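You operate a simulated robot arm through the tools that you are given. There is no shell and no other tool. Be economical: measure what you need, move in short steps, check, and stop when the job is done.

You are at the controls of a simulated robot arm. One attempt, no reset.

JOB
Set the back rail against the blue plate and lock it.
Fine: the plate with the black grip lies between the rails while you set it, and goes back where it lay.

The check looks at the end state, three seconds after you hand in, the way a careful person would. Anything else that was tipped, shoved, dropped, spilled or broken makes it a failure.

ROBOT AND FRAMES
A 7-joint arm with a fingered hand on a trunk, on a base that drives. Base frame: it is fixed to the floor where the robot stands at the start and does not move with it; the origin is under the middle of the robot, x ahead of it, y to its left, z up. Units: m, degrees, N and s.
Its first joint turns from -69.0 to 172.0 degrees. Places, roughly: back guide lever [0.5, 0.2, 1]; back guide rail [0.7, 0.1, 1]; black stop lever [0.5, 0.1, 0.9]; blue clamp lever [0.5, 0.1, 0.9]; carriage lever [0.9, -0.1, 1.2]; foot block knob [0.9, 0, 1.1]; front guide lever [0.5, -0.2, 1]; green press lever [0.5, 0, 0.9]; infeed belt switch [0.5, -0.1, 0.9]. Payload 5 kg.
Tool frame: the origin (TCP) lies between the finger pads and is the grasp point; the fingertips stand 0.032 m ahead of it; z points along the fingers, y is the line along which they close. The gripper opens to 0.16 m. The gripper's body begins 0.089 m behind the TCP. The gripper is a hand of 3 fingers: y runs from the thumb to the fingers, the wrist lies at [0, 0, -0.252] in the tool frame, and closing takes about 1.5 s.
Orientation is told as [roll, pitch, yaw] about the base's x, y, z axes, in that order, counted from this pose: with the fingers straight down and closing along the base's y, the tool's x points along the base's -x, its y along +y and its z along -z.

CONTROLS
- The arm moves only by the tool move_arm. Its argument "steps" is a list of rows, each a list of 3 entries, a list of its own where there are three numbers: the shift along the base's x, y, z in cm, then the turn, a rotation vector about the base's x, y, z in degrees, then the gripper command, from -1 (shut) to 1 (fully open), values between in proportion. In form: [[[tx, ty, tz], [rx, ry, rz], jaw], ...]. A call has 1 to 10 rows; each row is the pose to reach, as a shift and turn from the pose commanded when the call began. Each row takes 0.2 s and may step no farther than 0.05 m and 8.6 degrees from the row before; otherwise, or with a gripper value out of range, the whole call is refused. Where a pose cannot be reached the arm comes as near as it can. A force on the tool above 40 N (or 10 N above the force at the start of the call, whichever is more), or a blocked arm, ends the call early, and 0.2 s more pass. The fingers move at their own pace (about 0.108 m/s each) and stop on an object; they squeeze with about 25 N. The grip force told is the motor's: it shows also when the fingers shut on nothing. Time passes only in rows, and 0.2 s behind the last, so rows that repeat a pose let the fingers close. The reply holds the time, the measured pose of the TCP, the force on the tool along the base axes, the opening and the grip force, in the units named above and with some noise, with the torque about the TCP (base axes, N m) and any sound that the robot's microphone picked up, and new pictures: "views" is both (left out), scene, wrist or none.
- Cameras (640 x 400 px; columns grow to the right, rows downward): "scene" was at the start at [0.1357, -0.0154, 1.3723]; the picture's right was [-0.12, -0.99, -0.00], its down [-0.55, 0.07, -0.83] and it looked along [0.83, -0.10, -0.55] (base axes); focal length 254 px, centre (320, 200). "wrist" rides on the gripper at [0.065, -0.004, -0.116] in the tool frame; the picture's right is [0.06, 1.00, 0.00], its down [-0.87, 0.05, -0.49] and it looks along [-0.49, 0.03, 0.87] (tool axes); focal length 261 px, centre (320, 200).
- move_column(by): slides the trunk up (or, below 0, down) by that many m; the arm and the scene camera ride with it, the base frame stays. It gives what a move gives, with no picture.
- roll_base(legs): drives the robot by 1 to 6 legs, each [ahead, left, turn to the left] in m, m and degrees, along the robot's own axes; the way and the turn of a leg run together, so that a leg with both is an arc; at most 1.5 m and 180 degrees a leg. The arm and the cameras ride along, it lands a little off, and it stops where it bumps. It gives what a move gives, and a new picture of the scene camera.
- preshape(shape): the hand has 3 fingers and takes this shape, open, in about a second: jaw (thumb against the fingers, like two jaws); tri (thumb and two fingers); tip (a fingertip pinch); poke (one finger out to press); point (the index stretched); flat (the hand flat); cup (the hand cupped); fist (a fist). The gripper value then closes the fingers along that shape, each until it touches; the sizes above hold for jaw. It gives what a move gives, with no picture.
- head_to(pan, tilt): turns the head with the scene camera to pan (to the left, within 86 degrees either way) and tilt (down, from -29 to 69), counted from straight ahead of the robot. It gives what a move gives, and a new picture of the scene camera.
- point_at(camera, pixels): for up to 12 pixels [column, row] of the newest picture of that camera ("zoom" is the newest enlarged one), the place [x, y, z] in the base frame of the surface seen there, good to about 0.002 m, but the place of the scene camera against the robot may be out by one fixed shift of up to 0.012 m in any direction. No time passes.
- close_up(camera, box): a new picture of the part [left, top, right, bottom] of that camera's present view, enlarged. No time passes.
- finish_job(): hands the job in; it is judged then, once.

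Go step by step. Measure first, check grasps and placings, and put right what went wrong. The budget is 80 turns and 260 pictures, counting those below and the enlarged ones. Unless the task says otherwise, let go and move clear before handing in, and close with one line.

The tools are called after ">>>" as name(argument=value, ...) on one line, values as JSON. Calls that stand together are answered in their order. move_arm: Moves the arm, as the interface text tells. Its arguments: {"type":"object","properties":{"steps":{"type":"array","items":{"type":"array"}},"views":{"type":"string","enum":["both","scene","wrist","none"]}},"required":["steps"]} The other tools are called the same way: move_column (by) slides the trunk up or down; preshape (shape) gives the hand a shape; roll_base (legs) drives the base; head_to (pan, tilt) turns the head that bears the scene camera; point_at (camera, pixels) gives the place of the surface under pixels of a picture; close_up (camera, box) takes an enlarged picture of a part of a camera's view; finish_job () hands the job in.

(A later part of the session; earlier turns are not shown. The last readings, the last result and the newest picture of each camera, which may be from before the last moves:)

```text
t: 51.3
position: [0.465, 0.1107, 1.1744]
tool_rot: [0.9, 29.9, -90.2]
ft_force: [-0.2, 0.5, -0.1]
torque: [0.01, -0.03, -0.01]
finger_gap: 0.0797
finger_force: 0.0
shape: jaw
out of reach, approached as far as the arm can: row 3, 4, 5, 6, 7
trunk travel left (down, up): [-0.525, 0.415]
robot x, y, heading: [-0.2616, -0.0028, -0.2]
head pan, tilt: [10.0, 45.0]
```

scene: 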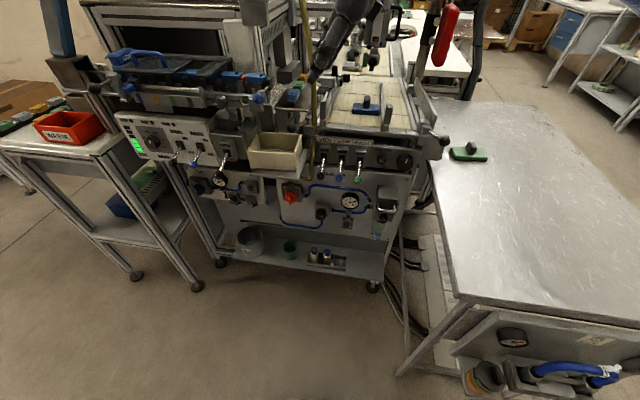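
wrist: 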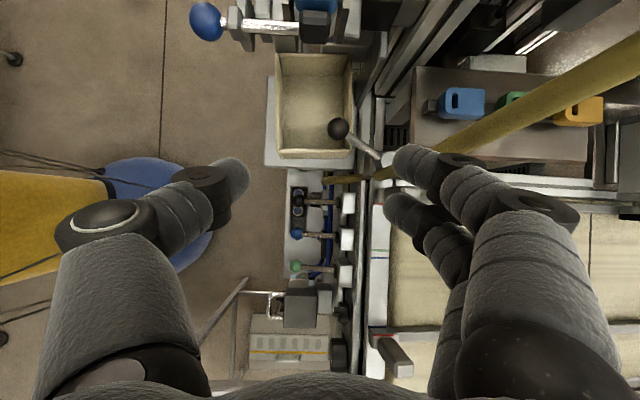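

The arm is near its inner limit, so I'll back up 0.07 m more while the hand is high and clear.

>>> roll_base(legs=[[-0.07, 0, 0]])

>>> move_arm(steps=[[[2, 1, 0], [0, 0, 0], 0], [[4, 2, 0], [0, 0, 0], 0], [[5.2, 4, 0], [0, 0, 0], 0], [[5.2, 6, -2], [0, 0, 0], 0], [[5.2, 6, -2], [0, 0, 0], 0]], views="both")

```text
t: 52.3
position: [0.3936, 0.1119, 1.1752]
tool_rot: [1.1, 29.9, -90.0]
ft_force: [-0.7, 0.3, -0.2]
torque: [0.0, -0.06, -0.01]
finger_gap: 0.0795
finger_force: 0.0
shape: jaw
trunk travel left (down, up): [-0.525, 0.415]
robot x, y, heading: [-0.3322, 0.0011, -0.3]
head pan, tilt: [10.0, 45.0]
```

scene: 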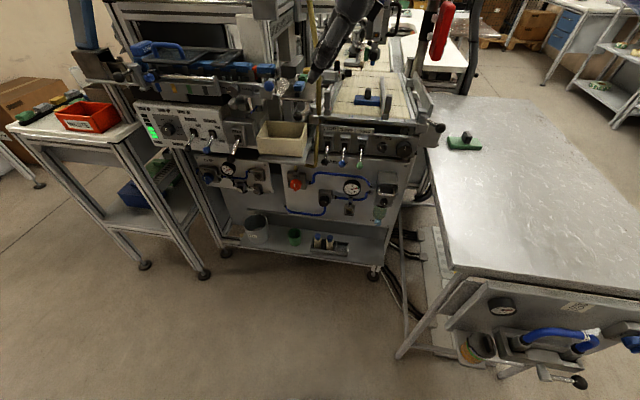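

```text
t: 53.5
position: [0.4473, 0.1722, 1.1535]
tool_rot: [1.0, 29.9, -90.1]
ft_force: [-0.5, -0.1, 0.2]
torque: [0.02, -0.03, -0.03]
finger_gap: 0.0794
finger_force: 0.0
shape: jaw
trunk travel left (down, up): [-0.525, 0.415]
robot x, y, heading: [-0.3299, 0.0024, 0.1]
head pan, tilt: [10.0, 45.0]
```

scene: 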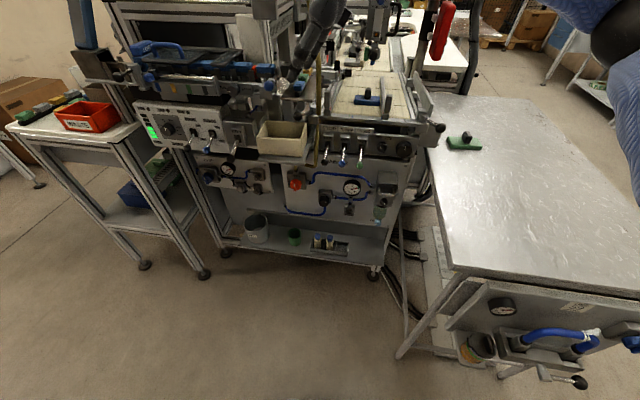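
wrist: 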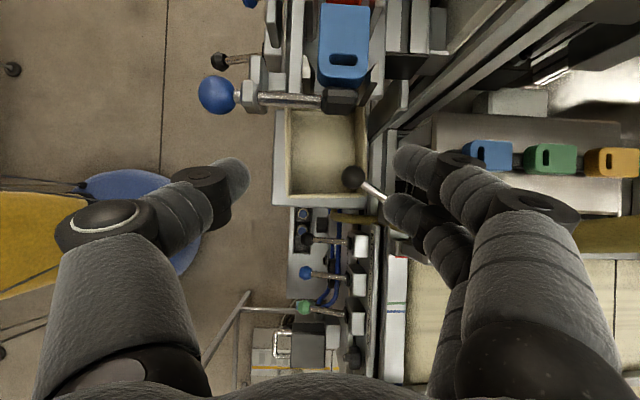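

At this lean the wrist camera would come close to the rack gate. A better option is yaw 0 with a 40° lean: the palm stays narrow in x, clear of the hose, and sits lower than the gate. I'll straighten and re-yaw in free space.

>>> move_arm(steps=[[[0, -3, 2], [-7.5, 0, 0], 0], [[0, -6, 4], [-15, 0, 0], 0], [[1, -9, 5], [-22.5, 0, 0], 0], [[2, -12, 5], [-30, 0, 0], 0], [[2, -12, 5], [-30, 0, 0], 0]], views="none")

>>> move_arm(steps=[[[0, 0, 0], [0, 0, 8.55], 0], [[0, 0, 0], [0, 0, 17.1], 0], [[0, 0, 0], [0, 0, 25.6], 0], [[0, 0, 0], [0, 0, 34.2], 0], [[0, 0, 0], [0, 0, 42.7], 0], [[0, 0, 0], [0, 0, 51.3], 0], [[0, 0, 0], [0, 0, 59.8], 0], [[0, 0, 0], [0, 0, 68.4], 0], [[0, 0, 0], [0, 0, 76.9], 0], [[0, 0, 0], [0, 0, 85.4], 0]], views="none")

>>> move_arm(steps=[[[0, 0, 0], [8, 0, 0], 0], [[0, 0, 0], [16, 0, 0], -0.2], [[0.5, 1, -1], [24, 0, 0], -0.45], [[1, 3, -2], [32, 0, 0], -0.45], [[1.5, 5, -3], [40, 0, 0], -0.45], [[1.5, 5, -3], [40, 0, 0], -0.45]], views="both")

```text
t: 54.7
position: [0.4698, 0.0513, 1.2034]
tool_rot: [1.0, -0.1, -90.1]
ft_force: [0.2, -0.2, 0.4]
torque: [0.01, 0.04, -0.01]
finger_gap: 0.0794
finger_force: 0.1
shape: jaw
trunk travel left (down, up): [-0.525, 0.415]
robot x, y, heading: [-0.332, 0.0017, -0.4]
head pan, tilt: [10.0, 45.0]
```

```text
t: 56.9
position: [0.4676, 0.0518, 1.2047]
tool_rot: [1.0, -0.1, -4.4]
ft_force: [0.5, 0.3, -0.1]
torque: [0.01, 0.0, -0.04]
finger_gap: 0.0795
finger_force: 0.0
shape: jaw
trunk travel left (down, up): [-0.525, 0.415]
robot x, y, heading: [-0.3322, 0.0003, -0.3]
head pan, tilt: [10.0, 45.0]
```

```text
t: 58.3
position: [0.4809, 0.1031, 1.1754]
tool_rot: [41.0, 2.9, -3.6]
ft_force: [-0.3, 0.2, -0.2]
torque: [-0.04, -0.04, -0.03]
finger_gap: 0.0446
finger_force: 0.0
shape: jaw
trunk travel left (down, up): [-0.525, 0.415]
robot x, y, heading: [-0.3329, 0.002, -0.3]
head pan, tilt: [10.0, 45.0]
```

scene: 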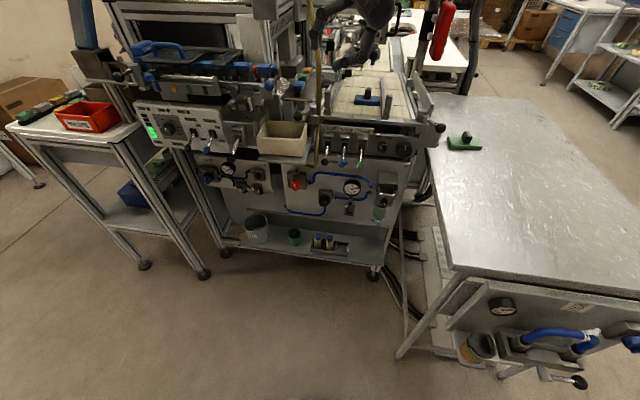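
wrist: 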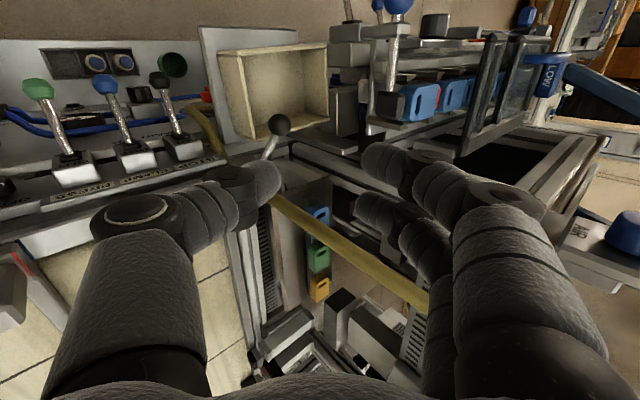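

This view is good: ball at (279,124), hose well to the +x side. I'll re-measure the ball and rod before going in.

>>> point_at(camera="wrist", pixels=[[279, 124], [284, 130], [272, 148], [268, 157], [235, 80], [270, 120], [410, 90], [322, 70], [290, 210], [400, 285], [264, 135], [330, 110]])

>>> close_up(camera="wrist", box=[190, 40, 350, 160])

```text
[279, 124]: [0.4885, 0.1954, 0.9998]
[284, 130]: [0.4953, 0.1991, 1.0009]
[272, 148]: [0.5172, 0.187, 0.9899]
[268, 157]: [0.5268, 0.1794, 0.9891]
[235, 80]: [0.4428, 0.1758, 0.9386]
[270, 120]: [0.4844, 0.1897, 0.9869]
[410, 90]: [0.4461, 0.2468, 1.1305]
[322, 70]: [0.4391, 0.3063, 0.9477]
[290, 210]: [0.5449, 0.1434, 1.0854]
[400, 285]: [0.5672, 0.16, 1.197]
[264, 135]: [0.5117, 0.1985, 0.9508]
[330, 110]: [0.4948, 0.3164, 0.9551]
```

```text
3.33 times, centred on (270, 100) of wrist
```

zoom: 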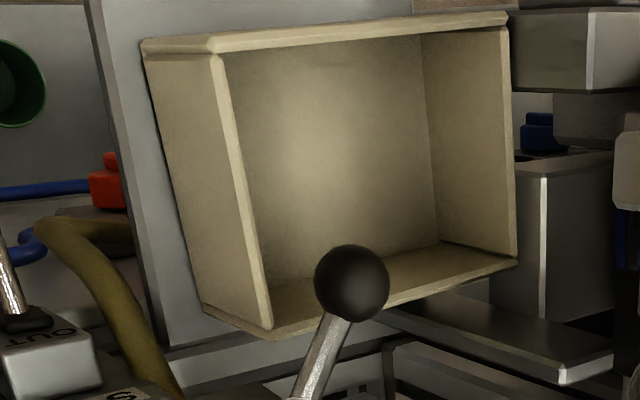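

The ball centre is (0.491,0.201,0.989). I'll come in along the finger direction, the ball passing between thumb and fingers.

>>> move_arm(steps=[[[0.4, 0.9, -4.5], [0, 0, 0], -0.45], [[0.6, 1.7, -9.2], [0, 0, 0], -0.45], [[0.7, 4.5, -12.5], [0, 0, 0], -0.45], [[0.8, 7, -15.4], [0, 0, 0], -0.45], [[0.9, 8.2, -16.7], [0, 0, 0], -0.45], [[0.9, 8.2, -16.7], [0, 0, 0], -0.45]], views="both")

```text
t: 59.7
position: [0.491, 0.1835, 1.0053]
tool_rot: [41.1, 3.0, -3.6]
ft_force: [0.0, 0.6, 0.1]
torque: [0.02, -0.05, 0.01]
finger_gap: 0.0441
finger_force: 0.0
shape: jaw
trunk travel left (down, up): [-0.525, 0.415]
robot x, y, heading: [-0.3321, -0.0007, -0.3]
head pan, tilt: [10.0, 45.0]
```

scene: 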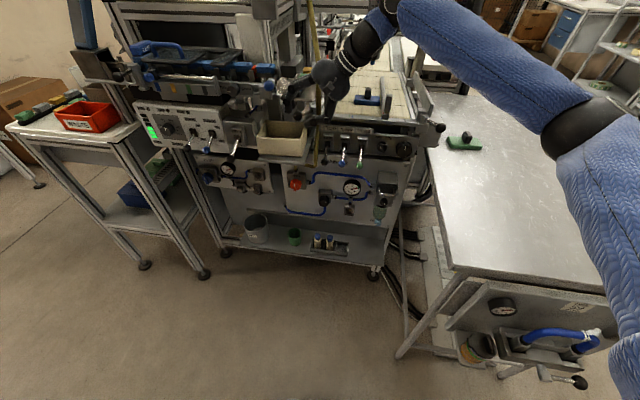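
wrist: 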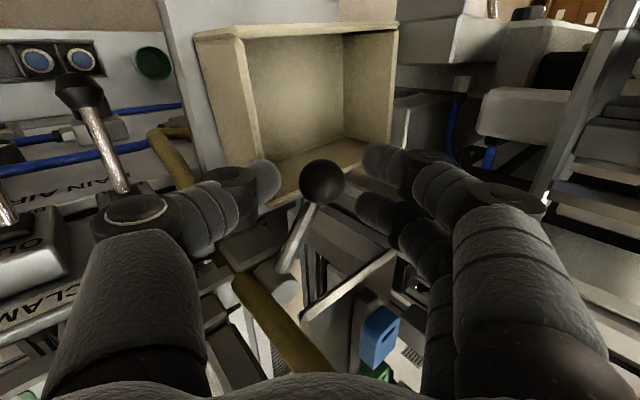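

There are no forces, and the ball is centred at (321,183) between thumb (265,185) and fingers (375,170). Closing on it.

>>> move_arm(steps=[[[0, 0, 0], [0, 0, 0], -0.7], [[0, 0, 0], [0, 0, 0], -1], [[0, 0, 0], [0, 0, 0], -1], [[0, 0, 0], [0, 0, 0], -1]], views="wrist")

```text
t: 60.7
position: [0.4895, 0.1793, 1.008]
tool_rot: [41.2, 2.9, -3.7]
ft_force: [-3.3, -28.2, 15.6]
torque: [-1.36, -0.32, 0.7]
finger_gap: 0.0238
finger_force: 25.0
shape: jaw
trunk travel left (down, up): [-0.525, 0.415]
robot x, y, heading: [-0.3297, 0.0001, -0.4]
head pan, tilt: [10.0, 45.0]
```

wrist: 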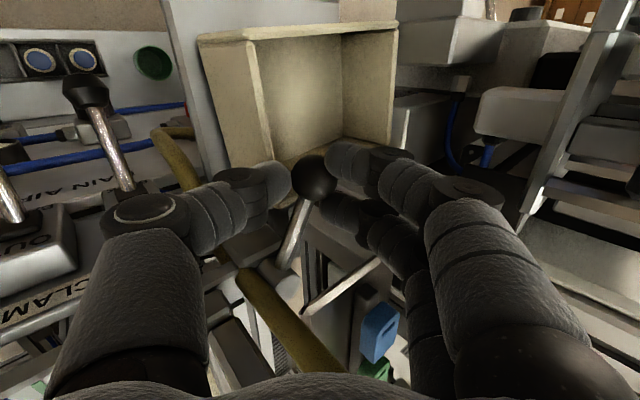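

The ball is held (gap 0.0238, its diameter). I'll swing it toward -y along its arc, about 20° first, watching the force.

>>> move_arm(steps=[[[-0.1, -0.5, 0], [0, 0, 0], -1], [[-0.3, -1.0, 0], [0, 0, 0], -1], [[-0.5, -1.6, 0], [0, 0, 0], -1], [[-0.6, -2.2, 0], [0, 0, 0], -1], [[-0.7, -2.8, 0], [0, 0, 0], -1]], views="wrist")

```text
t: 61.9
position: [0.4833, 0.1581, 1.0076]
tool_rot: [41.0, 3.0, -3.6]
ft_force: [-4.1, 5.6, 9.6]
torque: [0.21, 0.08, 0.34]
finger_gap: 0.0199
finger_force: 24.9
shape: jaw
trunk travel left (down, up): [-0.525, 0.415]
robot x, y, heading: [-0.3287, 0.0014, -0.1]
head pan, tilt: [10.0, 45.0]
```

wrist: 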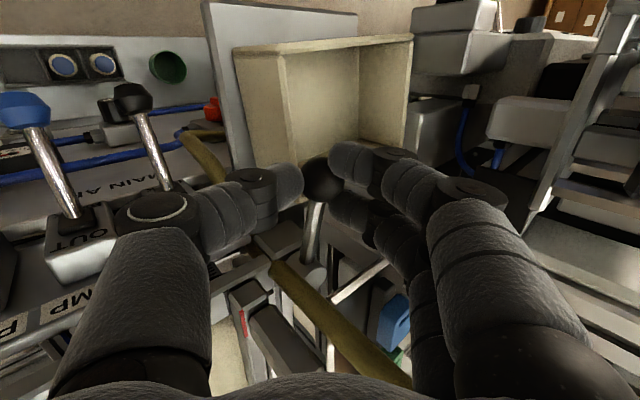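

The lever follows the hand at only about 6 N, so this is the release direction. Before swinging further I'll check the STOP lever, with its knob at (130,95), against my thumb.

>>> point_at(camera="wrist", pixels=[[118, 98], [140, 95], [150, 140], [165, 175], [150, 205], [25, 108], [322, 170], [318, 225], [300, 280], [250, 190]])

>>> close_up(camera="scene", box=[260, 60, 388, 180])

```text
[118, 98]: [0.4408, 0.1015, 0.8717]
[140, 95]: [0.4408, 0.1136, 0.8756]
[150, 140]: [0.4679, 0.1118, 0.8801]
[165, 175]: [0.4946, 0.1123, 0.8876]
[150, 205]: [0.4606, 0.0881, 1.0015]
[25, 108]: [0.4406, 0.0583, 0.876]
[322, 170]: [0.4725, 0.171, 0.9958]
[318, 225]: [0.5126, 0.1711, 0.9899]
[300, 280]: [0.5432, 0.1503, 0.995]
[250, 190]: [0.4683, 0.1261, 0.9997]
```

```text
3.33 times, centred on (324, 120) of scene
```

zoom: 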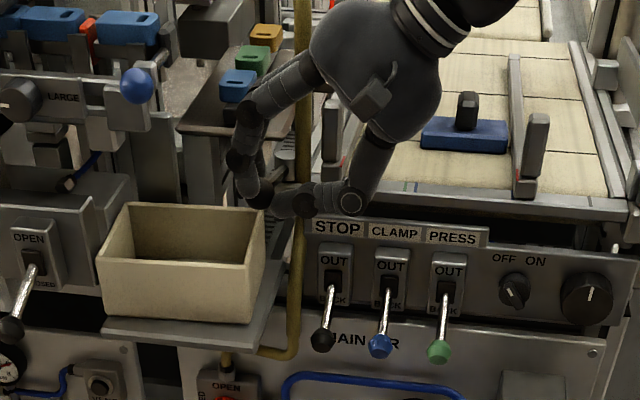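

The levers are 10 cm below the thumb, so it's clear. Continuing the swing in small steps to find the released end.

>>> move_arm(steps=[[[-0.1, -0.6, 0], [0, 0, 0], -1], [[-0.1, -1.2, 0], [0, 0, 0], -1], [[0, -1.8, 0], [0, 0, 0], -1], [[0.1, -2.4, 0], [0, 0, 0], -1], [[0.3, -3, 0], [0, 0, 0], -1]], views="wrist")

>>> close_up(camera="scene", box=[260, 60, 388, 180])

```text
t: 63.1
position: [0.4842, 0.1246, 1.008]
tool_rot: [41.1, 2.9, -3.6]
ft_force: [-23.6, -2.5, 9.3]
torque: [0.24, 0.32, 0.84]
finger_gap: 0.0196
finger_force: 24.7
shape: jaw
trunk travel left (down, up): [-0.525, 0.415]
robot x, y, heading: [-0.3303, -0.0002, -0.4]
head pan, tilt: [10.0, 45.0]
```

wrist: 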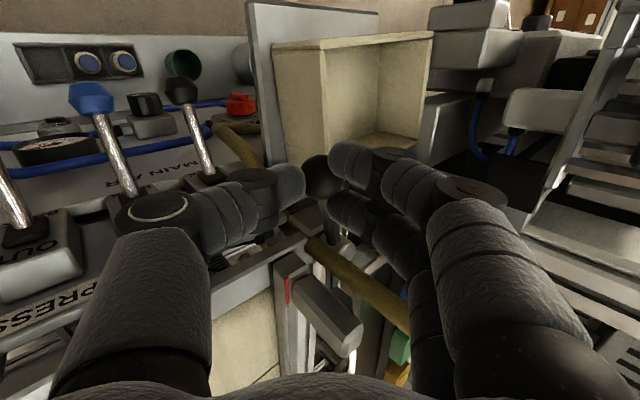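

```text
3.33 times, centred on (324, 120) of scene
```

zoom: 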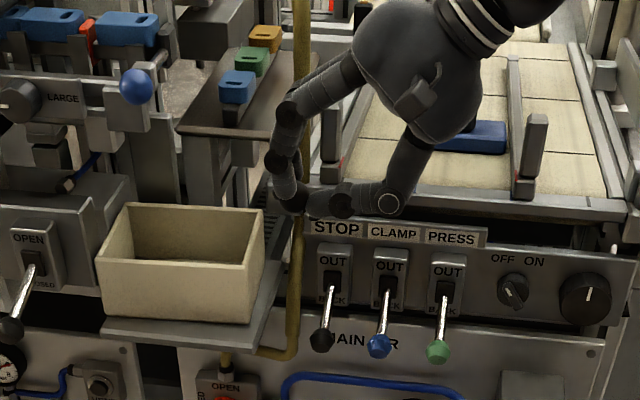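

The lever has swung about 47° with almost no tangential resistance, to roughly 200°. I'll release it, back out along the finger direction, and check.

>>> move_arm(steps=[[[-0.2, 0, 0], [0, 0, 0], -0.6], [[-0.2, 0, 0], [0, 0, 0], -0.4], [[-0.2, 0, 0], [0, 0, 0], -0.4], [[-0.2, -2, 2.3], [0, 0, 0], -0.4], [[-0.2, -4.5, 5.2], [0, 0, 0], -0.4], [[-0.2, -6.5, 8.5], [0, 0, 0], -0.2], [[-0.2, -7, 12], [0, 0, 0], 0], [[-0.2, -7, 15], [0, 0, 0], 0]], views="both")

>>> close_up(camera="scene", box=[260, 60, 388, 180])

```text
t: 64.9
position: [0.4835, 0.0531, 1.1569]
tool_rot: [40.9, 2.9, -3.6]
ft_force: [-0.5, 0.8, 0.1]
torque: [0.03, 0.02, 0.0]
finger_gap: 0.0796
finger_force: 0.0
shape: jaw
trunk travel left (down, up): [-0.525, 0.415]
robot x, y, heading: [-0.334, 0.0003, -0.3]
head pan, tilt: [10.0, 45.0]
```

scene: 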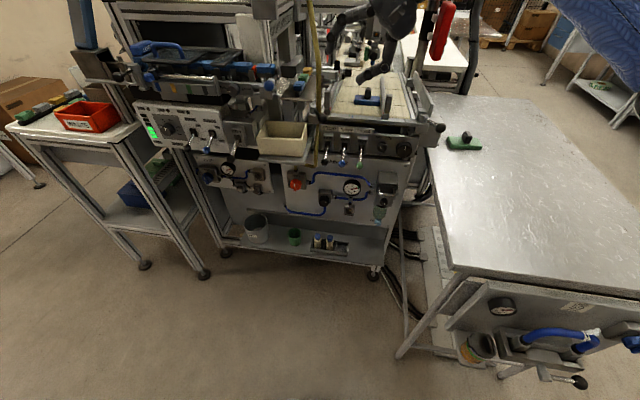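
wrist: 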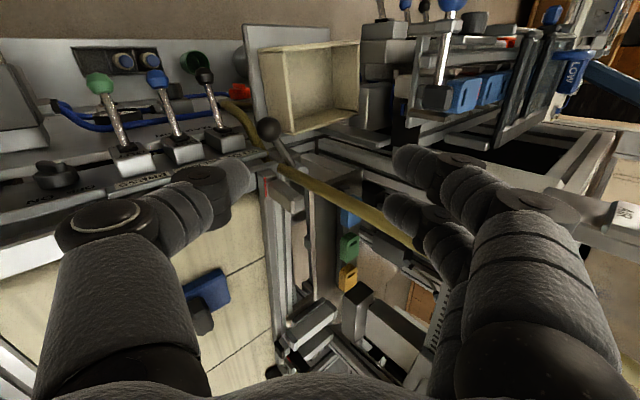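

```text
3.33 times, centred on (324, 120) of scene
```

zoom: 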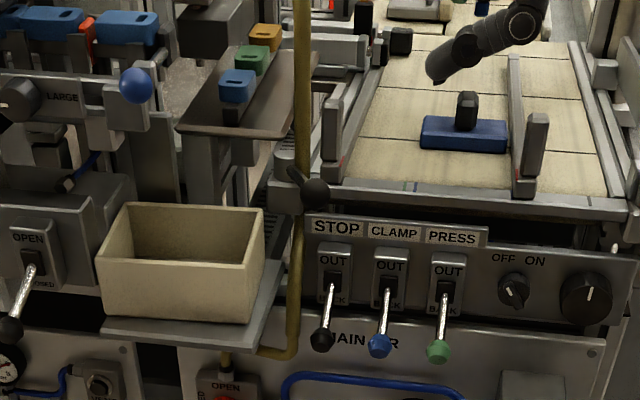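

The lever now points across the front, with its ball at zoom (316,192), and nothing else moved. I'll re-orient to the yaw -90°, 30° lean grip used before for the rail post.

>>> move_arm(steps=[[[0, -1, 2], [-8, 0, 0], 0], [[0, -2, 4], [-16, 0, 0], 0], [[1, -3, 5], [-24, 0, 0], 0], [[2, -3, 5], [-32, 0, 0], 0], [[3, -3, 5], [-40.5, 0, 0], 0], [[3, -3, 5], [-40.5, 0, 0], 0]], views="none")

>>> move_arm(steps=[[[0, 0, 0], [0, 0, -8.5], 0], [[0, 0, 0], [0, 0, -17], 0], [[0, 0, 0], [0, 0, -25.5], 0], [[0, 0, 0], [0, 0, -34], 0], [[0, 0, 0], [0, 0, -42.5], 0], [[1, 0, 0], [0, 0, -51], 0], [[2, 0, 0], [0, 0, -59.5], 0], [[3, 0, 0], [0, 0, -68], 0], [[4, 0, 0], [0, 0, -76.5], 0], [[5, 0, 0], [0, 0, -85], 0]], views="none")

>>> move_arm(steps=[[[0, 0, 0], [7.5, 0, 0], 0], [[0, 0, 0], [15, 0, 0], 0], [[0, 0.5, -2], [22.5, 0, 0], 0], [[0, 1, -4], [30, 0, 0], 0], [[0, 2, -6], [30, 0, 0], 0], [[0, 2, -6], [30, 0, 0], 0]], views="both")

```text
t: 66.3
position: [0.5157, 0.0218, 1.2071]
tool_rot: [0.6, -0.2, -4.9]
ft_force: [0.2, -0.9, -0.3]
torque: [0.05, 0.06, 0.01]
finger_gap: 0.0797
finger_force: 0.0
shape: jaw
trunk travel left (down, up): [-0.525, 0.415]
robot x, y, heading: [-0.3327, -0.0023, -0.3]
head pan, tilt: [10.0, 45.0]
```

```text
t: 68.5
position: [0.5652, 0.0271, 1.2069]
tool_rot: [0.5, -0.2, -89.8]
ft_force: [0.2, -0.1, 1.1]
torque: [0.01, 0.0, -0.02]
finger_gap: 0.0795
finger_force: 0.0
shape: jaw
trunk travel left (down, up): [-0.525, 0.415]
robot x, y, heading: [-0.3319, -0.0001, -0.2]
head pan, tilt: [10.0, 45.0]
```

```text
t: 69.9
position: [0.5641, 0.0426, 1.1481]
tool_rot: [0.7, 29.8, -89.7]
ft_force: [1.0, 0.0, -0.3]
torque: [0.0, 0.02, 0.01]
finger_gap: 0.0793
finger_force: 0.0
shape: jaw
trunk travel left (down, up): [-0.525, 0.415]
robot x, y, heading: [-0.3318, 0.0031, -0.3]
head pan, tilt: [10.0, 45.0]
```

scene: 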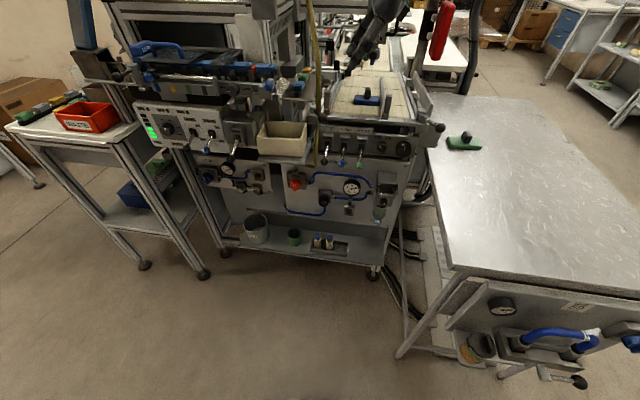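
wrist: 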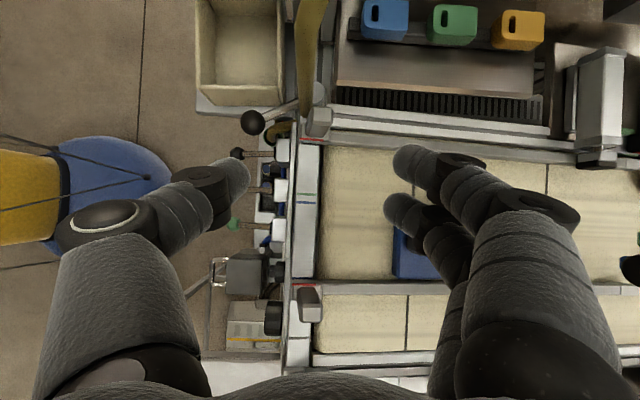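

The post is at wrist (318,122), and the lever is clear of the thumb's path. I'll come in on the post again, a little lower than before.

>>> move_arm(steps=[[[0.2, 1, -3], [0, 0, 0], 0], [[0.2, 3, -6.5], [0, 0, 0], -0.1], [[0.2, 5, -9.8], [0, 0, 0], -0.2], [[0.2, 6.5, -12.3], [0, 0, 0], -0.3], [[0.2, 6.5, -12.3], [0, 0, 0], -0.5], [[0.2, 6.5, -12.3], [0, 0, 0], -1], [[0.2, 6.5, -12.3], [0, 0, 0], -1], [[0.2, 6.5, -12.3], [0, 0, 0], -1]], views="wrist")

```text
t: 71.7
position: [0.5677, 0.1092, 1.024]
tool_rot: [0.7, 29.8, -89.6]
ft_force: [0.8, -0.9, -0.5]
torque: [-0.09, -0.21, -0.03]
finger_gap: 0.0165
finger_force: 25.4
shape: jaw
trunk travel left (down, up): [-0.525, 0.415]
robot x, y, heading: [-0.3301, -0.0023, -0.3]
head pan, tilt: [10.0, 45.0]
```

wrist: 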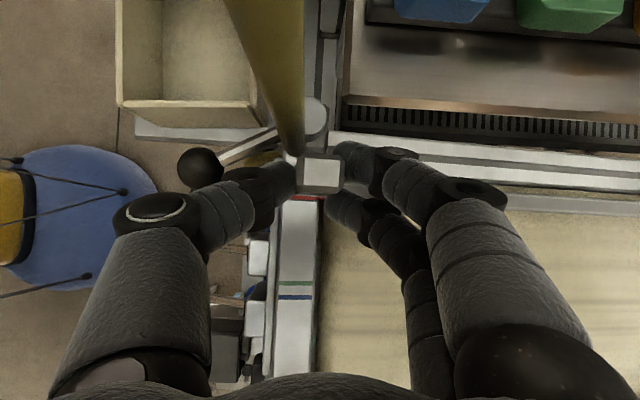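

The post is held squarely (gap 0.0165). Gently pulling toward -y by 2 cm.

>>> move_arm(steps=[[[0, -0.4, 0], [0, 0, 0], -1], [[0, -0.8, 0], [0, 0, 0], -1], [[0, -1.2, 0], [0, 0, 0], -1], [[0, -1.6, 0], [0, 0, 0], -1], [[0, -2, 0], [0, 0, 0], -1]], views="wrist")

```text
t: 72.9
position: [0.5684, 0.0904, 1.0245]
tool_rot: [0.8, 29.9, -89.7]
ft_force: [0.2, 1.2, -3.6]
torque: [-0.11, -0.13, -0.02]
finger_gap: 0.0164
finger_force: 25.0
shape: jaw
trunk travel left (down, up): [-0.525, 0.415]
robot x, y, heading: [-0.3288, 0.0008, -0.2]
head pan, tilt: [10.0, 45.0]
```

wrist: 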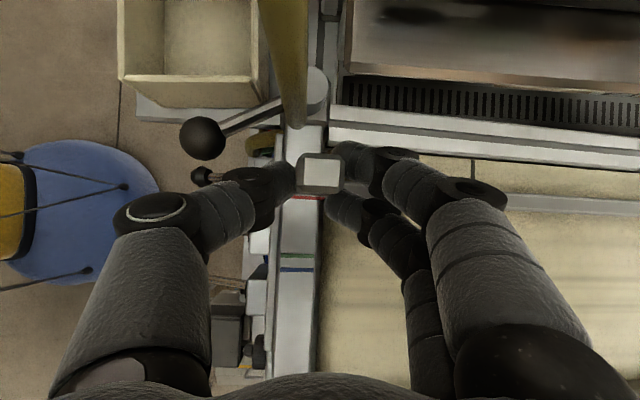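

The rail is free and moving with about 1 N. It has about 5 cm to go, so I'll bring it 4 cm closer first.

>>> move_arm(steps=[[[0, -0.7, 0], [0, 0, 0], -1], [[0, -1.4, 0], [0, 0, 0], -1], [[0, -2.1, 0], [0, 0, 0], -1], [[0, -2.8, 0], [0, 0, 0], -1], [[0, -3.5, 0], [0, 0, 0], -1], [[0, -4.1, 0], [0, 0, 0], -1]], views="both")

>>> close_up(camera="scene", box=[300, 60, 428, 140])

```text
t: 74.3
position: [0.5677, 0.0492, 1.0242]
tool_rot: [0.6, 29.9, -89.6]
ft_force: [1.5, -0.1, 0.3]
torque: [-0.09, -0.23, -0.07]
finger_gap: 0.0163
finger_force: 25.3
shape: jaw
trunk travel left (down, up): [-0.525, 0.415]
robot x, y, heading: [-0.3326, 0.0013, -0.3]
head pan, tilt: [10.0, 45.0]
```

scene: 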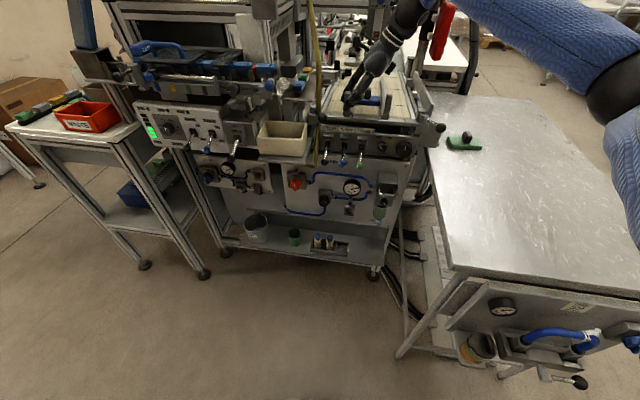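
wrist: 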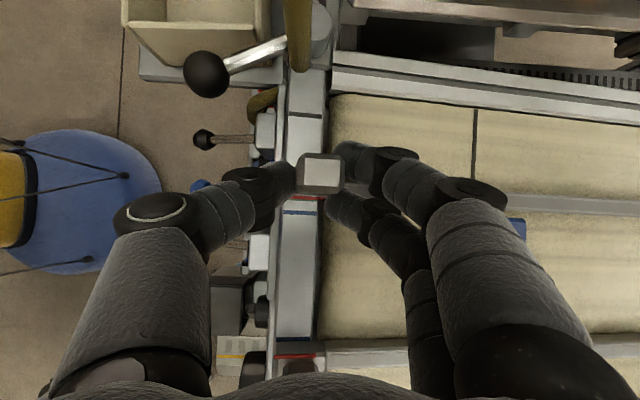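

```text
5.00 times, centred on (364, 100) of scene
```

zoom: 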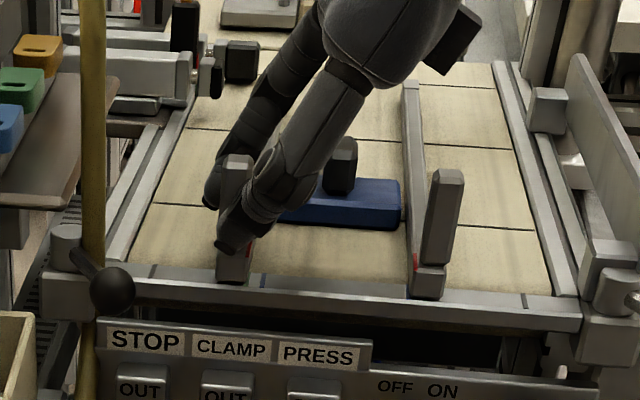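

The red pointer at row 197 is about 1 cm from the blue mark at row 212. I'll continue in small steps and watch for the force when rail, plate and front rail meet.

>>> move_arm(steps=[[[0, -0.2, 0], [0, 0, 0], -1], [[0, -0.4, 0], [0, 0, 0], -1], [[0, -0.6, 0], [0, 0, 0], -1], [[0, -0.8, 0], [0, 0, 0], -1]], views="both")

>>> close_up(camera="scene", box=[300, 60, 428, 140])

>>> close_up(camera="wrist", box=[240, 140, 400, 240])

```text
t: 75.3
position: [0.5662, 0.0426, 1.0236]
tool_rot: [0.7, 29.8, -89.7]
ft_force: [3.2, 0.4, 0.7]
torque: [-0.08, -0.27, -0.06]
finger_gap: 0.0162
finger_force: 25.1
shape: jaw
trunk travel left (down, up): [-0.525, 0.415]
robot x, y, heading: [-0.3326, 0.0034, -0.2]
head pan, tilt: [10.0, 45.0]
```

scene: 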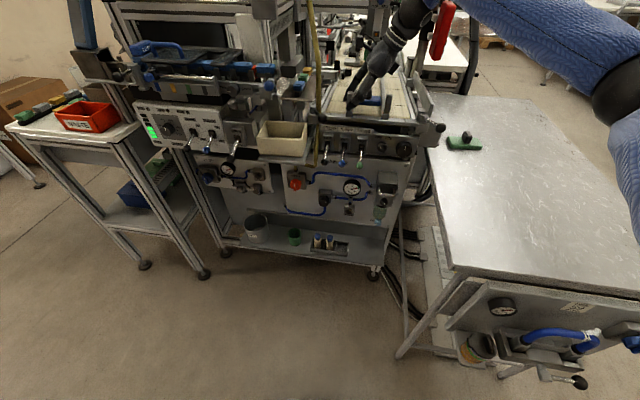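
wrist: 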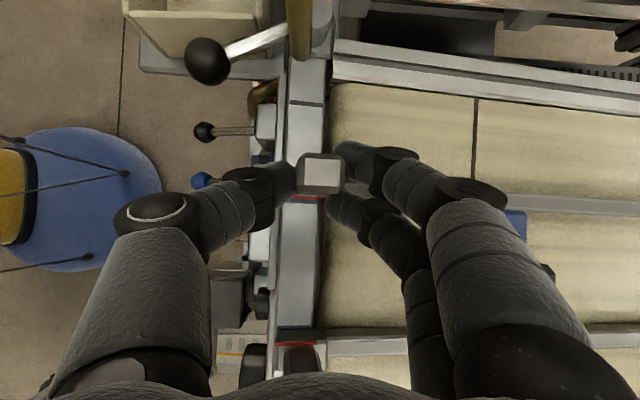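

```text
5.00 times, centred on (364, 100) of scene
```

zoom: 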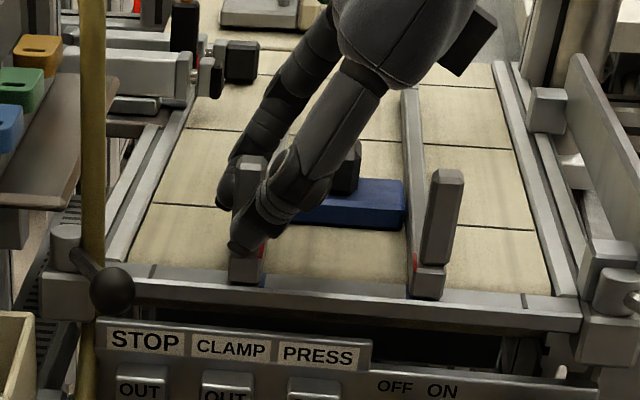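

```text
4.00 times, centred on (320, 190) of wrist
```

zoom: 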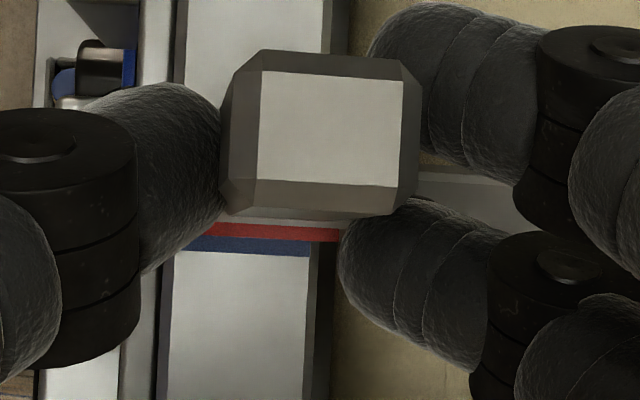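

The red pointer is almost on the blue mark. I'll continue with 1.5 mm steps until contact.

>>> move_arm(steps=[[[0, -0.15, 0], [0, 0, 0], -1], [[0, -0.3, 0], [0, 0, 0], -1], [[0, -0.4, 0], [0, 0, 0], -1]], views="wrist")

>>> close_up(camera="wrist", box=[240, 140, 400, 240])

>>> close_up(camera="scene", box=[332, 76, 396, 126])

```text
t: 76.1
position: [0.5672, 0.0396, 1.0229]
tool_rot: [0.7, 29.8, -89.7]
ft_force: [0.2, 4.7, -2.2]
torque: [0.04, -0.15, -0.03]
finger_gap: 0.0162
finger_force: 24.7
shape: jaw
trunk travel left (down, up): [-0.525, 0.415]
robot x, y, heading: [-0.3301, 0.0022, -0.1]
head pan, tilt: [10.0, 45.0]
```

wrist: 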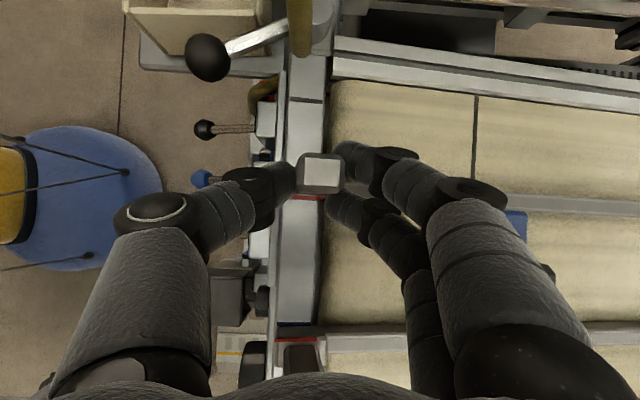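

```text
4.00 times, centred on (320, 190) of wrist
```

zoom: 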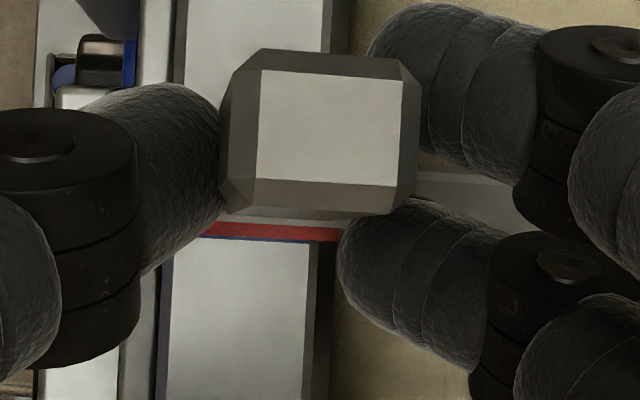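

```text
8.00 times, centred on (364, 101) of scene
```

zoom: 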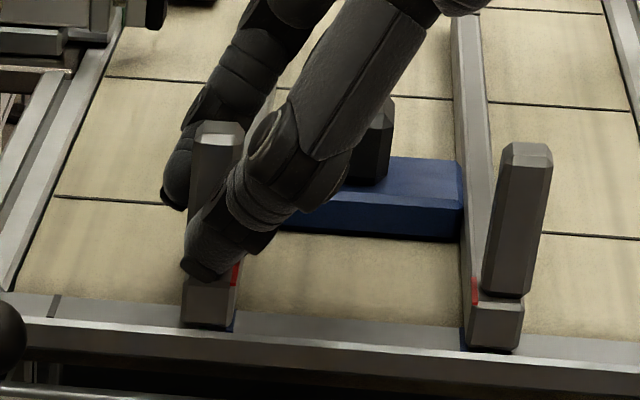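

A force of 4.7 N has appeared and the pointer covers the blue mark, so contact is starting. One more small push to seat it.

>>> move_arm(steps=[[[0, -0.1, 0], [0, 0, 0], -1], [[0, -0.2, 0], [0, 0, 0], -1]], views="none")

>>> close_up(camera="wrist", box=[240, 140, 400, 240])

```text
t: 76.7
position: [0.5672, 0.0372, 1.0242]
tool_rot: [0.7, 29.9, -89.6]
ft_force: [-1.3, 12.6, -2.2]
torque: [0.14, -0.08, -0.04]
finger_gap: 0.0159
finger_force: 24.8
shape: jaw
trunk travel left (down, up): [-0.525, 0.415]
robot x, y, heading: [-0.3346, 0.0032, -0.2]
head pan, tilt: [10.0, 45.0]
```

```text
4.00 times, centred on (320, 190) of wrist
```

zoom: 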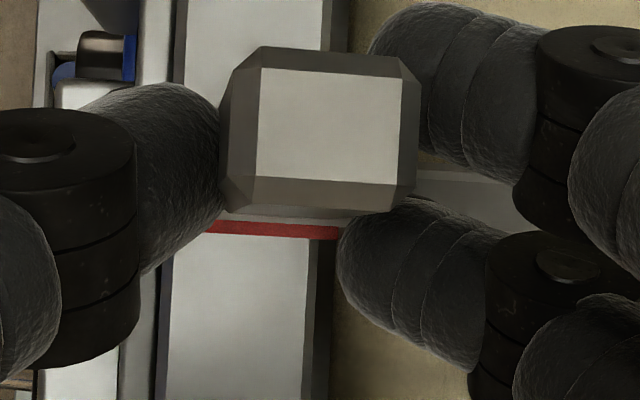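

The force rose to 12.6 N without visible travel, so the rail, plate and front rail are in contact. I'll open in place and back out along the lean.

>>> move_arm(steps=[[[0, 0, 0], [0, 0, 0], -0.6], [[0, 0, 0], [0, 0, 0], -0.4], [[0, 0, 0], [0, 0, 0], -0.3], [[0, -1, 1.8], [0, 0, 0], -0.3], [[0, -3, 5.2], [0, 0, 0], -0.2], [[0, -5, 8.8], [0, 0, 0], 0], [[-1, -5, 12], [0, 0, 0], 0], [[-2, -3, 15], [0, 0, 0], 0]], views="both")

>>> close_up(camera="scene", box=[332, 76, 396, 126])

>>> close_up(camera="wrist", box=[260, 100, 500, 260])

```text
t: 78.5
position: [0.5462, 0.0047, 1.1745]
tool_rot: [0.7, 29.7, -89.5]
ft_force: [0.0, -0.1, 0.2]
torque: [-0.06, 0.0, -0.03]
finger_gap: 0.0792
finger_force: 0.2
shape: jaw
trunk travel left (down, up): [-0.525, 0.415]
robot x, y, heading: [-0.3292, 0.0046, -0.4]
head pan, tilt: [10.0, 45.0]
```

scene: 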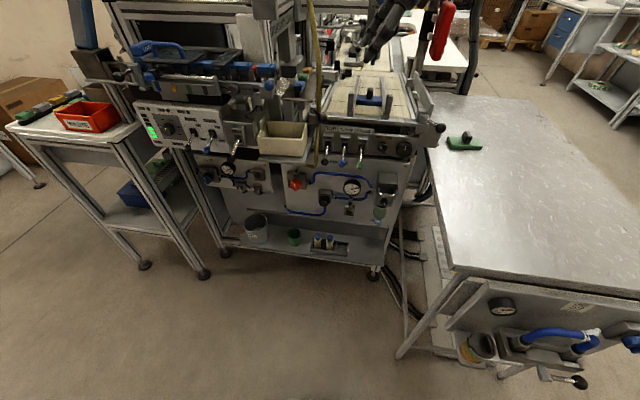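
wrist: 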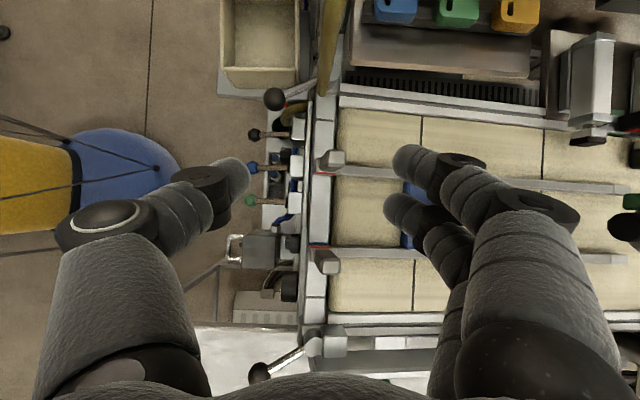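

```text
8.00 times, centred on (364, 101) of scene
```

zoom: 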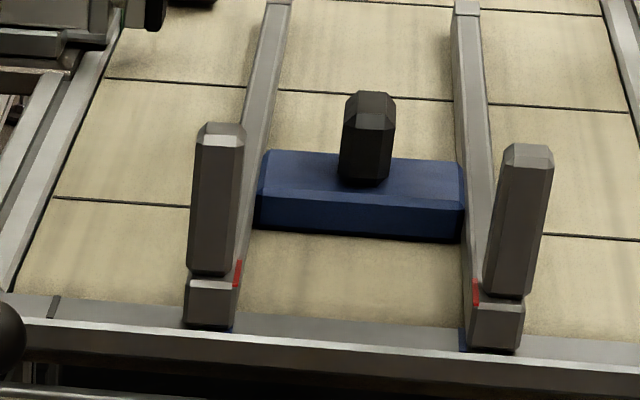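

```text
2.50 times, centred on (380, 180) of wrist
```

zoom: 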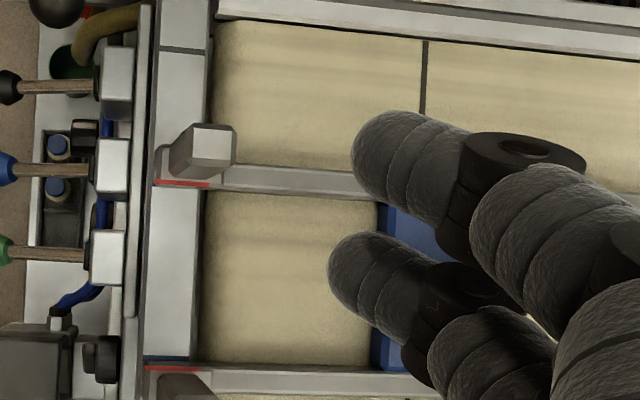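

The plate sits snugly between both rails, and both pointers are on the blue marks. To lock, I'll re-orient to the proven ball grip (yaw 0, 40° lean).

>>> move_arm(steps=[[[-2, 0, 1], [-7.5, 0, 0], 0], [[-4, 0, 2], [-15, 0, 0], 0], [[-5, 0, 3], [-22.5, 0, 0], 0], [[-6, 0, 3], [-30, 0, 0], 0], [[-6, 0, 3], [-30, 0, 0], 0]], views="none")

>>> move_arm(steps=[[[0, 0, 0], [0, 0, 8.55], 0], [[0, 0, 0], [0, 0, 17.1], 0], [[0, 0, 0], [0, 0, 25.6], 0], [[0, 0, 0], [0, 0, 34.2], 0], [[0, 0, 0], [0, 0, 42.7], 0], [[0, 0, 0], [0, 0, 51.3], 0], [[0, 0, 0], [0, 0, 59.8], 0], [[0, 0, 0], [0, 0, 68.4], 0], [[0, 0, 0], [0, 0, 76.9], 0], [[0, 0, 0], [0, 0, 85.4], 0]], views="none")

>>> move_arm(steps=[[[0, 0, 0], [8, 0, 0], 0], [[0, 0, 0], [16, 0, 0], -0.2], [[0, 1, -1], [24, 0, 0], -0.45], [[0, 2, -2], [32, 0, 0], -0.45], [[0, 4, -3], [40, 0, 0], -0.45], [[0, 4, -3], [40, 0, 0], -0.45]], views="wrist")

```text
t: 79.7
position: [0.4879, 0.0045, 1.2033]
tool_rot: [0.5, -0.1, -89.7]
ft_force: [0.2, -0.6, -0.1]
torque: [0.01, 0.02, 0.0]
finger_gap: 0.0794
finger_force: 0.0
shape: jaw
trunk travel left (down, up): [-0.525, 0.415]
robot x, y, heading: [-0.3292, 0.003, -0.2]
head pan, tilt: [10.0, 45.0]
```

```text
t: 81.9
position: [0.4888, 0.0059, 1.2038]
tool_rot: [0.5, -0.1, -4.1]
ft_force: [-0.3, 0.8, -0.1]
torque: [-0.03, 0.04, 0.01]
finger_gap: 0.0796
finger_force: 0.2
shape: jaw
trunk travel left (down, up): [-0.525, 0.415]
robot x, y, heading: [-0.3324, 0.0026, -0.1]
head pan, tilt: [10.0, 45.0]
```

```text
t: 83.3
position: [0.4867, 0.0466, 1.1751]
tool_rot: [40.5, 2.6, -3.5]
ft_force: [-0.2, -0.4, -0.2]
torque: [0.01, -0.01, -0.01]
finger_gap: 0.0442
finger_force: 0.1
shape: jaw
trunk travel left (down, up): [-0.525, 0.415]
robot x, y, heading: [-0.3349, -0.0003, -0.5]
head pan, tilt: [10.0, 45.0]
```

wrist: 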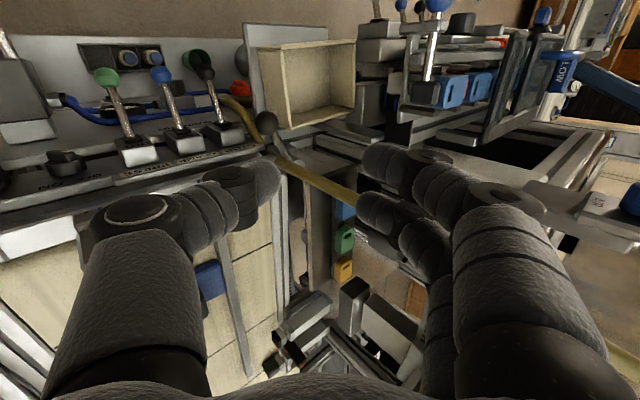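

>>> point_at(camera="wrist", pixels=[[266, 123], [270, 126], [262, 119], [276, 142], [280, 148], [300, 170]])

>>> close_up(camera="wrist", box=[220, 90, 332, 160])

```text
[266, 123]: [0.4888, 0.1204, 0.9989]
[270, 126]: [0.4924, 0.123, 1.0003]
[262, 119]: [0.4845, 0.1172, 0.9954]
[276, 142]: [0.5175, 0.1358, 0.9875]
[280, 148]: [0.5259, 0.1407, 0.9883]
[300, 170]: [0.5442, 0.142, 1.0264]
```

```text
5.71 times, centred on (276, 125) of wrist
```

zoom: 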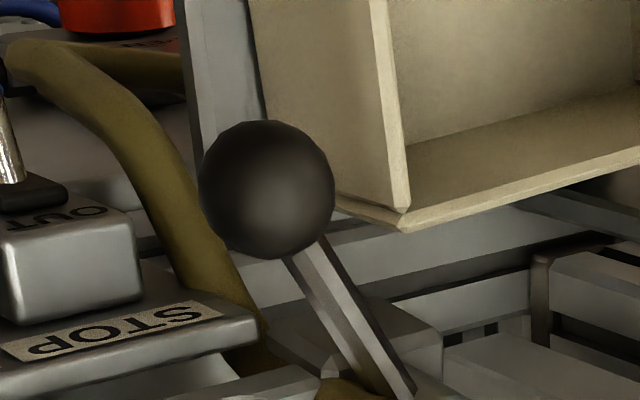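

The ball is now at (0.4905,0.126,0.989), the released end, about 60° from where it began. I'll come in on it along the finger direction and grip.

>>> move_arm(steps=[[[0.1, 0, -4.5], [0, 0, 0], -0.45], [[0.2, 0, -9], [0, 0, 0], -0.45], [[0.3, 2.4, -12.8], [0, 0, 0], -0.45], [[0.4, 4.8, -15.6], [0, 0, 0], -0.45], [[0.4, 5.9, -16.8], [0, 0, 0], -0.45], [[0.4, 5.9, -16.8], [0, 0, 0], -0.45], [[0.4, 5.9, -16.8], [0, 0, 0], -1], [[0.4, 5.9, -16.8], [0, 0, 0], -1], [[0.4, 5.9, -16.8], [0, 0, 0], -1]], views="wrist")

```text
t: 85.3
position: [0.4911, 0.1028, 1.0062]
tool_rot: [40.5, 2.6, -3.3]
ft_force: [-0.6, 0.2, 0.0]
torque: [0.01, 0.0, -0.01]
finger_gap: 0.0138
finger_force: 25.3
shape: jaw
trunk travel left (down, up): [-0.525, 0.415]
robot x, y, heading: [-0.3314, 0.002, -0.1]
head pan, tilt: [10.0, 45.0]
```

wrist: 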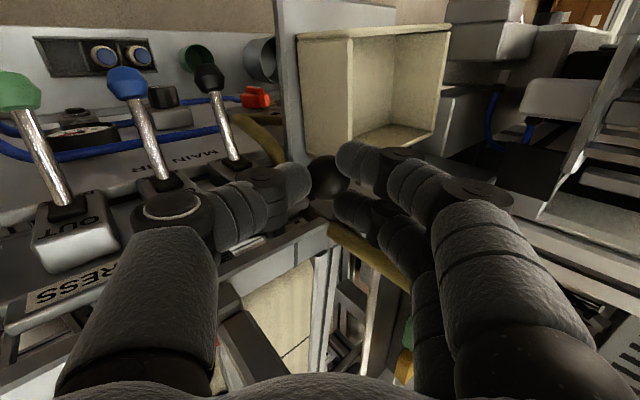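

It's held, at gap 0.014. Now I'll swing the ball back along its arc toward +y, to near 170° first.

>>> move_arm(steps=[[[-0.3, 0.65, 0], [0, 0, 0], -1], [[-0.6, 1.3, 0], [0, 0, 0], -1], [[-0.8, 1.9, 0], [0, 0, 0], -1], [[-0.95, 2.5, 0], [0, 0, 0], -1], [[-1.0, 3.15, 0], [0, 0, 0], -1], [[-1.05, 3.8, 0], [0, 0, 0], -1], [[-1.0, 4.4, 0], [0, 0, 0], -1], [[-0.95, 5.1, 0], [0, 0, 0], -1]], views="wrist")

```text
t: 87.1
position: [0.4819, 0.154, 1.0077]
tool_rot: [40.5, 2.6, -3.4]
ft_force: [10.4, -7.8, 15.1]
torque: [0.27, -0.08, -0.86]
finger_gap: 0.0146
finger_force: 25.3
shape: jaw
trunk travel left (down, up): [-0.525, 0.415]
robot x, y, heading: [-0.333, -0.0007, -0.2]
head pan, tilt: [10.0, 45.0]
```

wrist: 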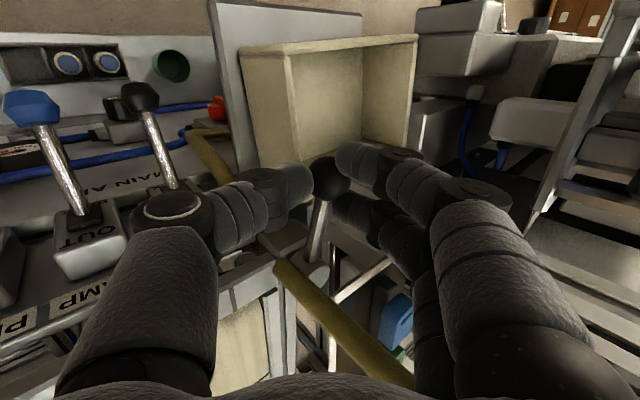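

The lever follows. I'll continue to its original tight position and press until the force shows the stop.

>>> move_arm(steps=[[[0.3, 0.6, 0], [0, 0, 0], -1], [[0.5, 1.2, 0], [0, 0, 0], -1], [[0.7, 1.8, 0], [0, 0, 0], -1], [[1.0, 2.4, 0], [0, 0, 0], -1], [[1.2, 2.9, 0], [0, 0, 0], -1], [[1.3, 3.2, 0], [0, 0, 0], -1]], views="wrist")

>>> close_up(camera="scene", box=[260, 60, 388, 180])

```text
t: 88.4
position: [0.492, 0.1808, 1.0065]
tool_rot: [40.3, 2.6, -3.5]
ft_force: [-14.7, -19.6, 9.9]
torque: [-0.16, 0.32, -0.07]
finger_gap: 0.0155
finger_force: 24.7
shape: jaw
trunk travel left (down, up): [-0.525, 0.415]
robot x, y, heading: [-0.3372, 0.0004, -0.2]
head pan, tilt: [10.0, 45.0]
stopped in row 6: the force on the tool passed its limit (the readings are from after the stop); the commanded pose is now the measured one
```

wrist: 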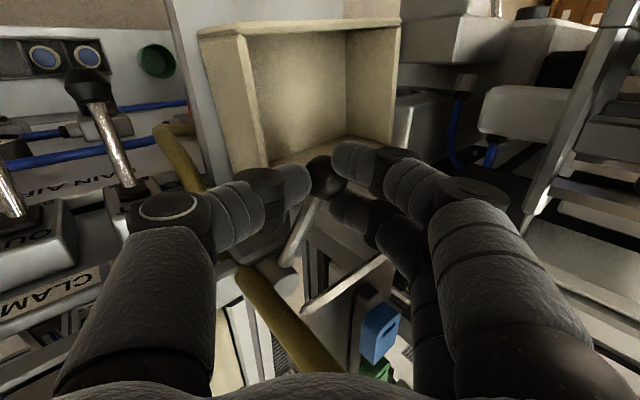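

```text
3.33 times, centred on (324, 120) of scene
```

zoom: 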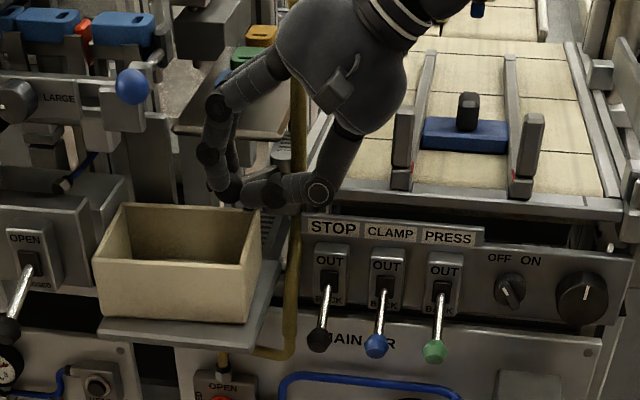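

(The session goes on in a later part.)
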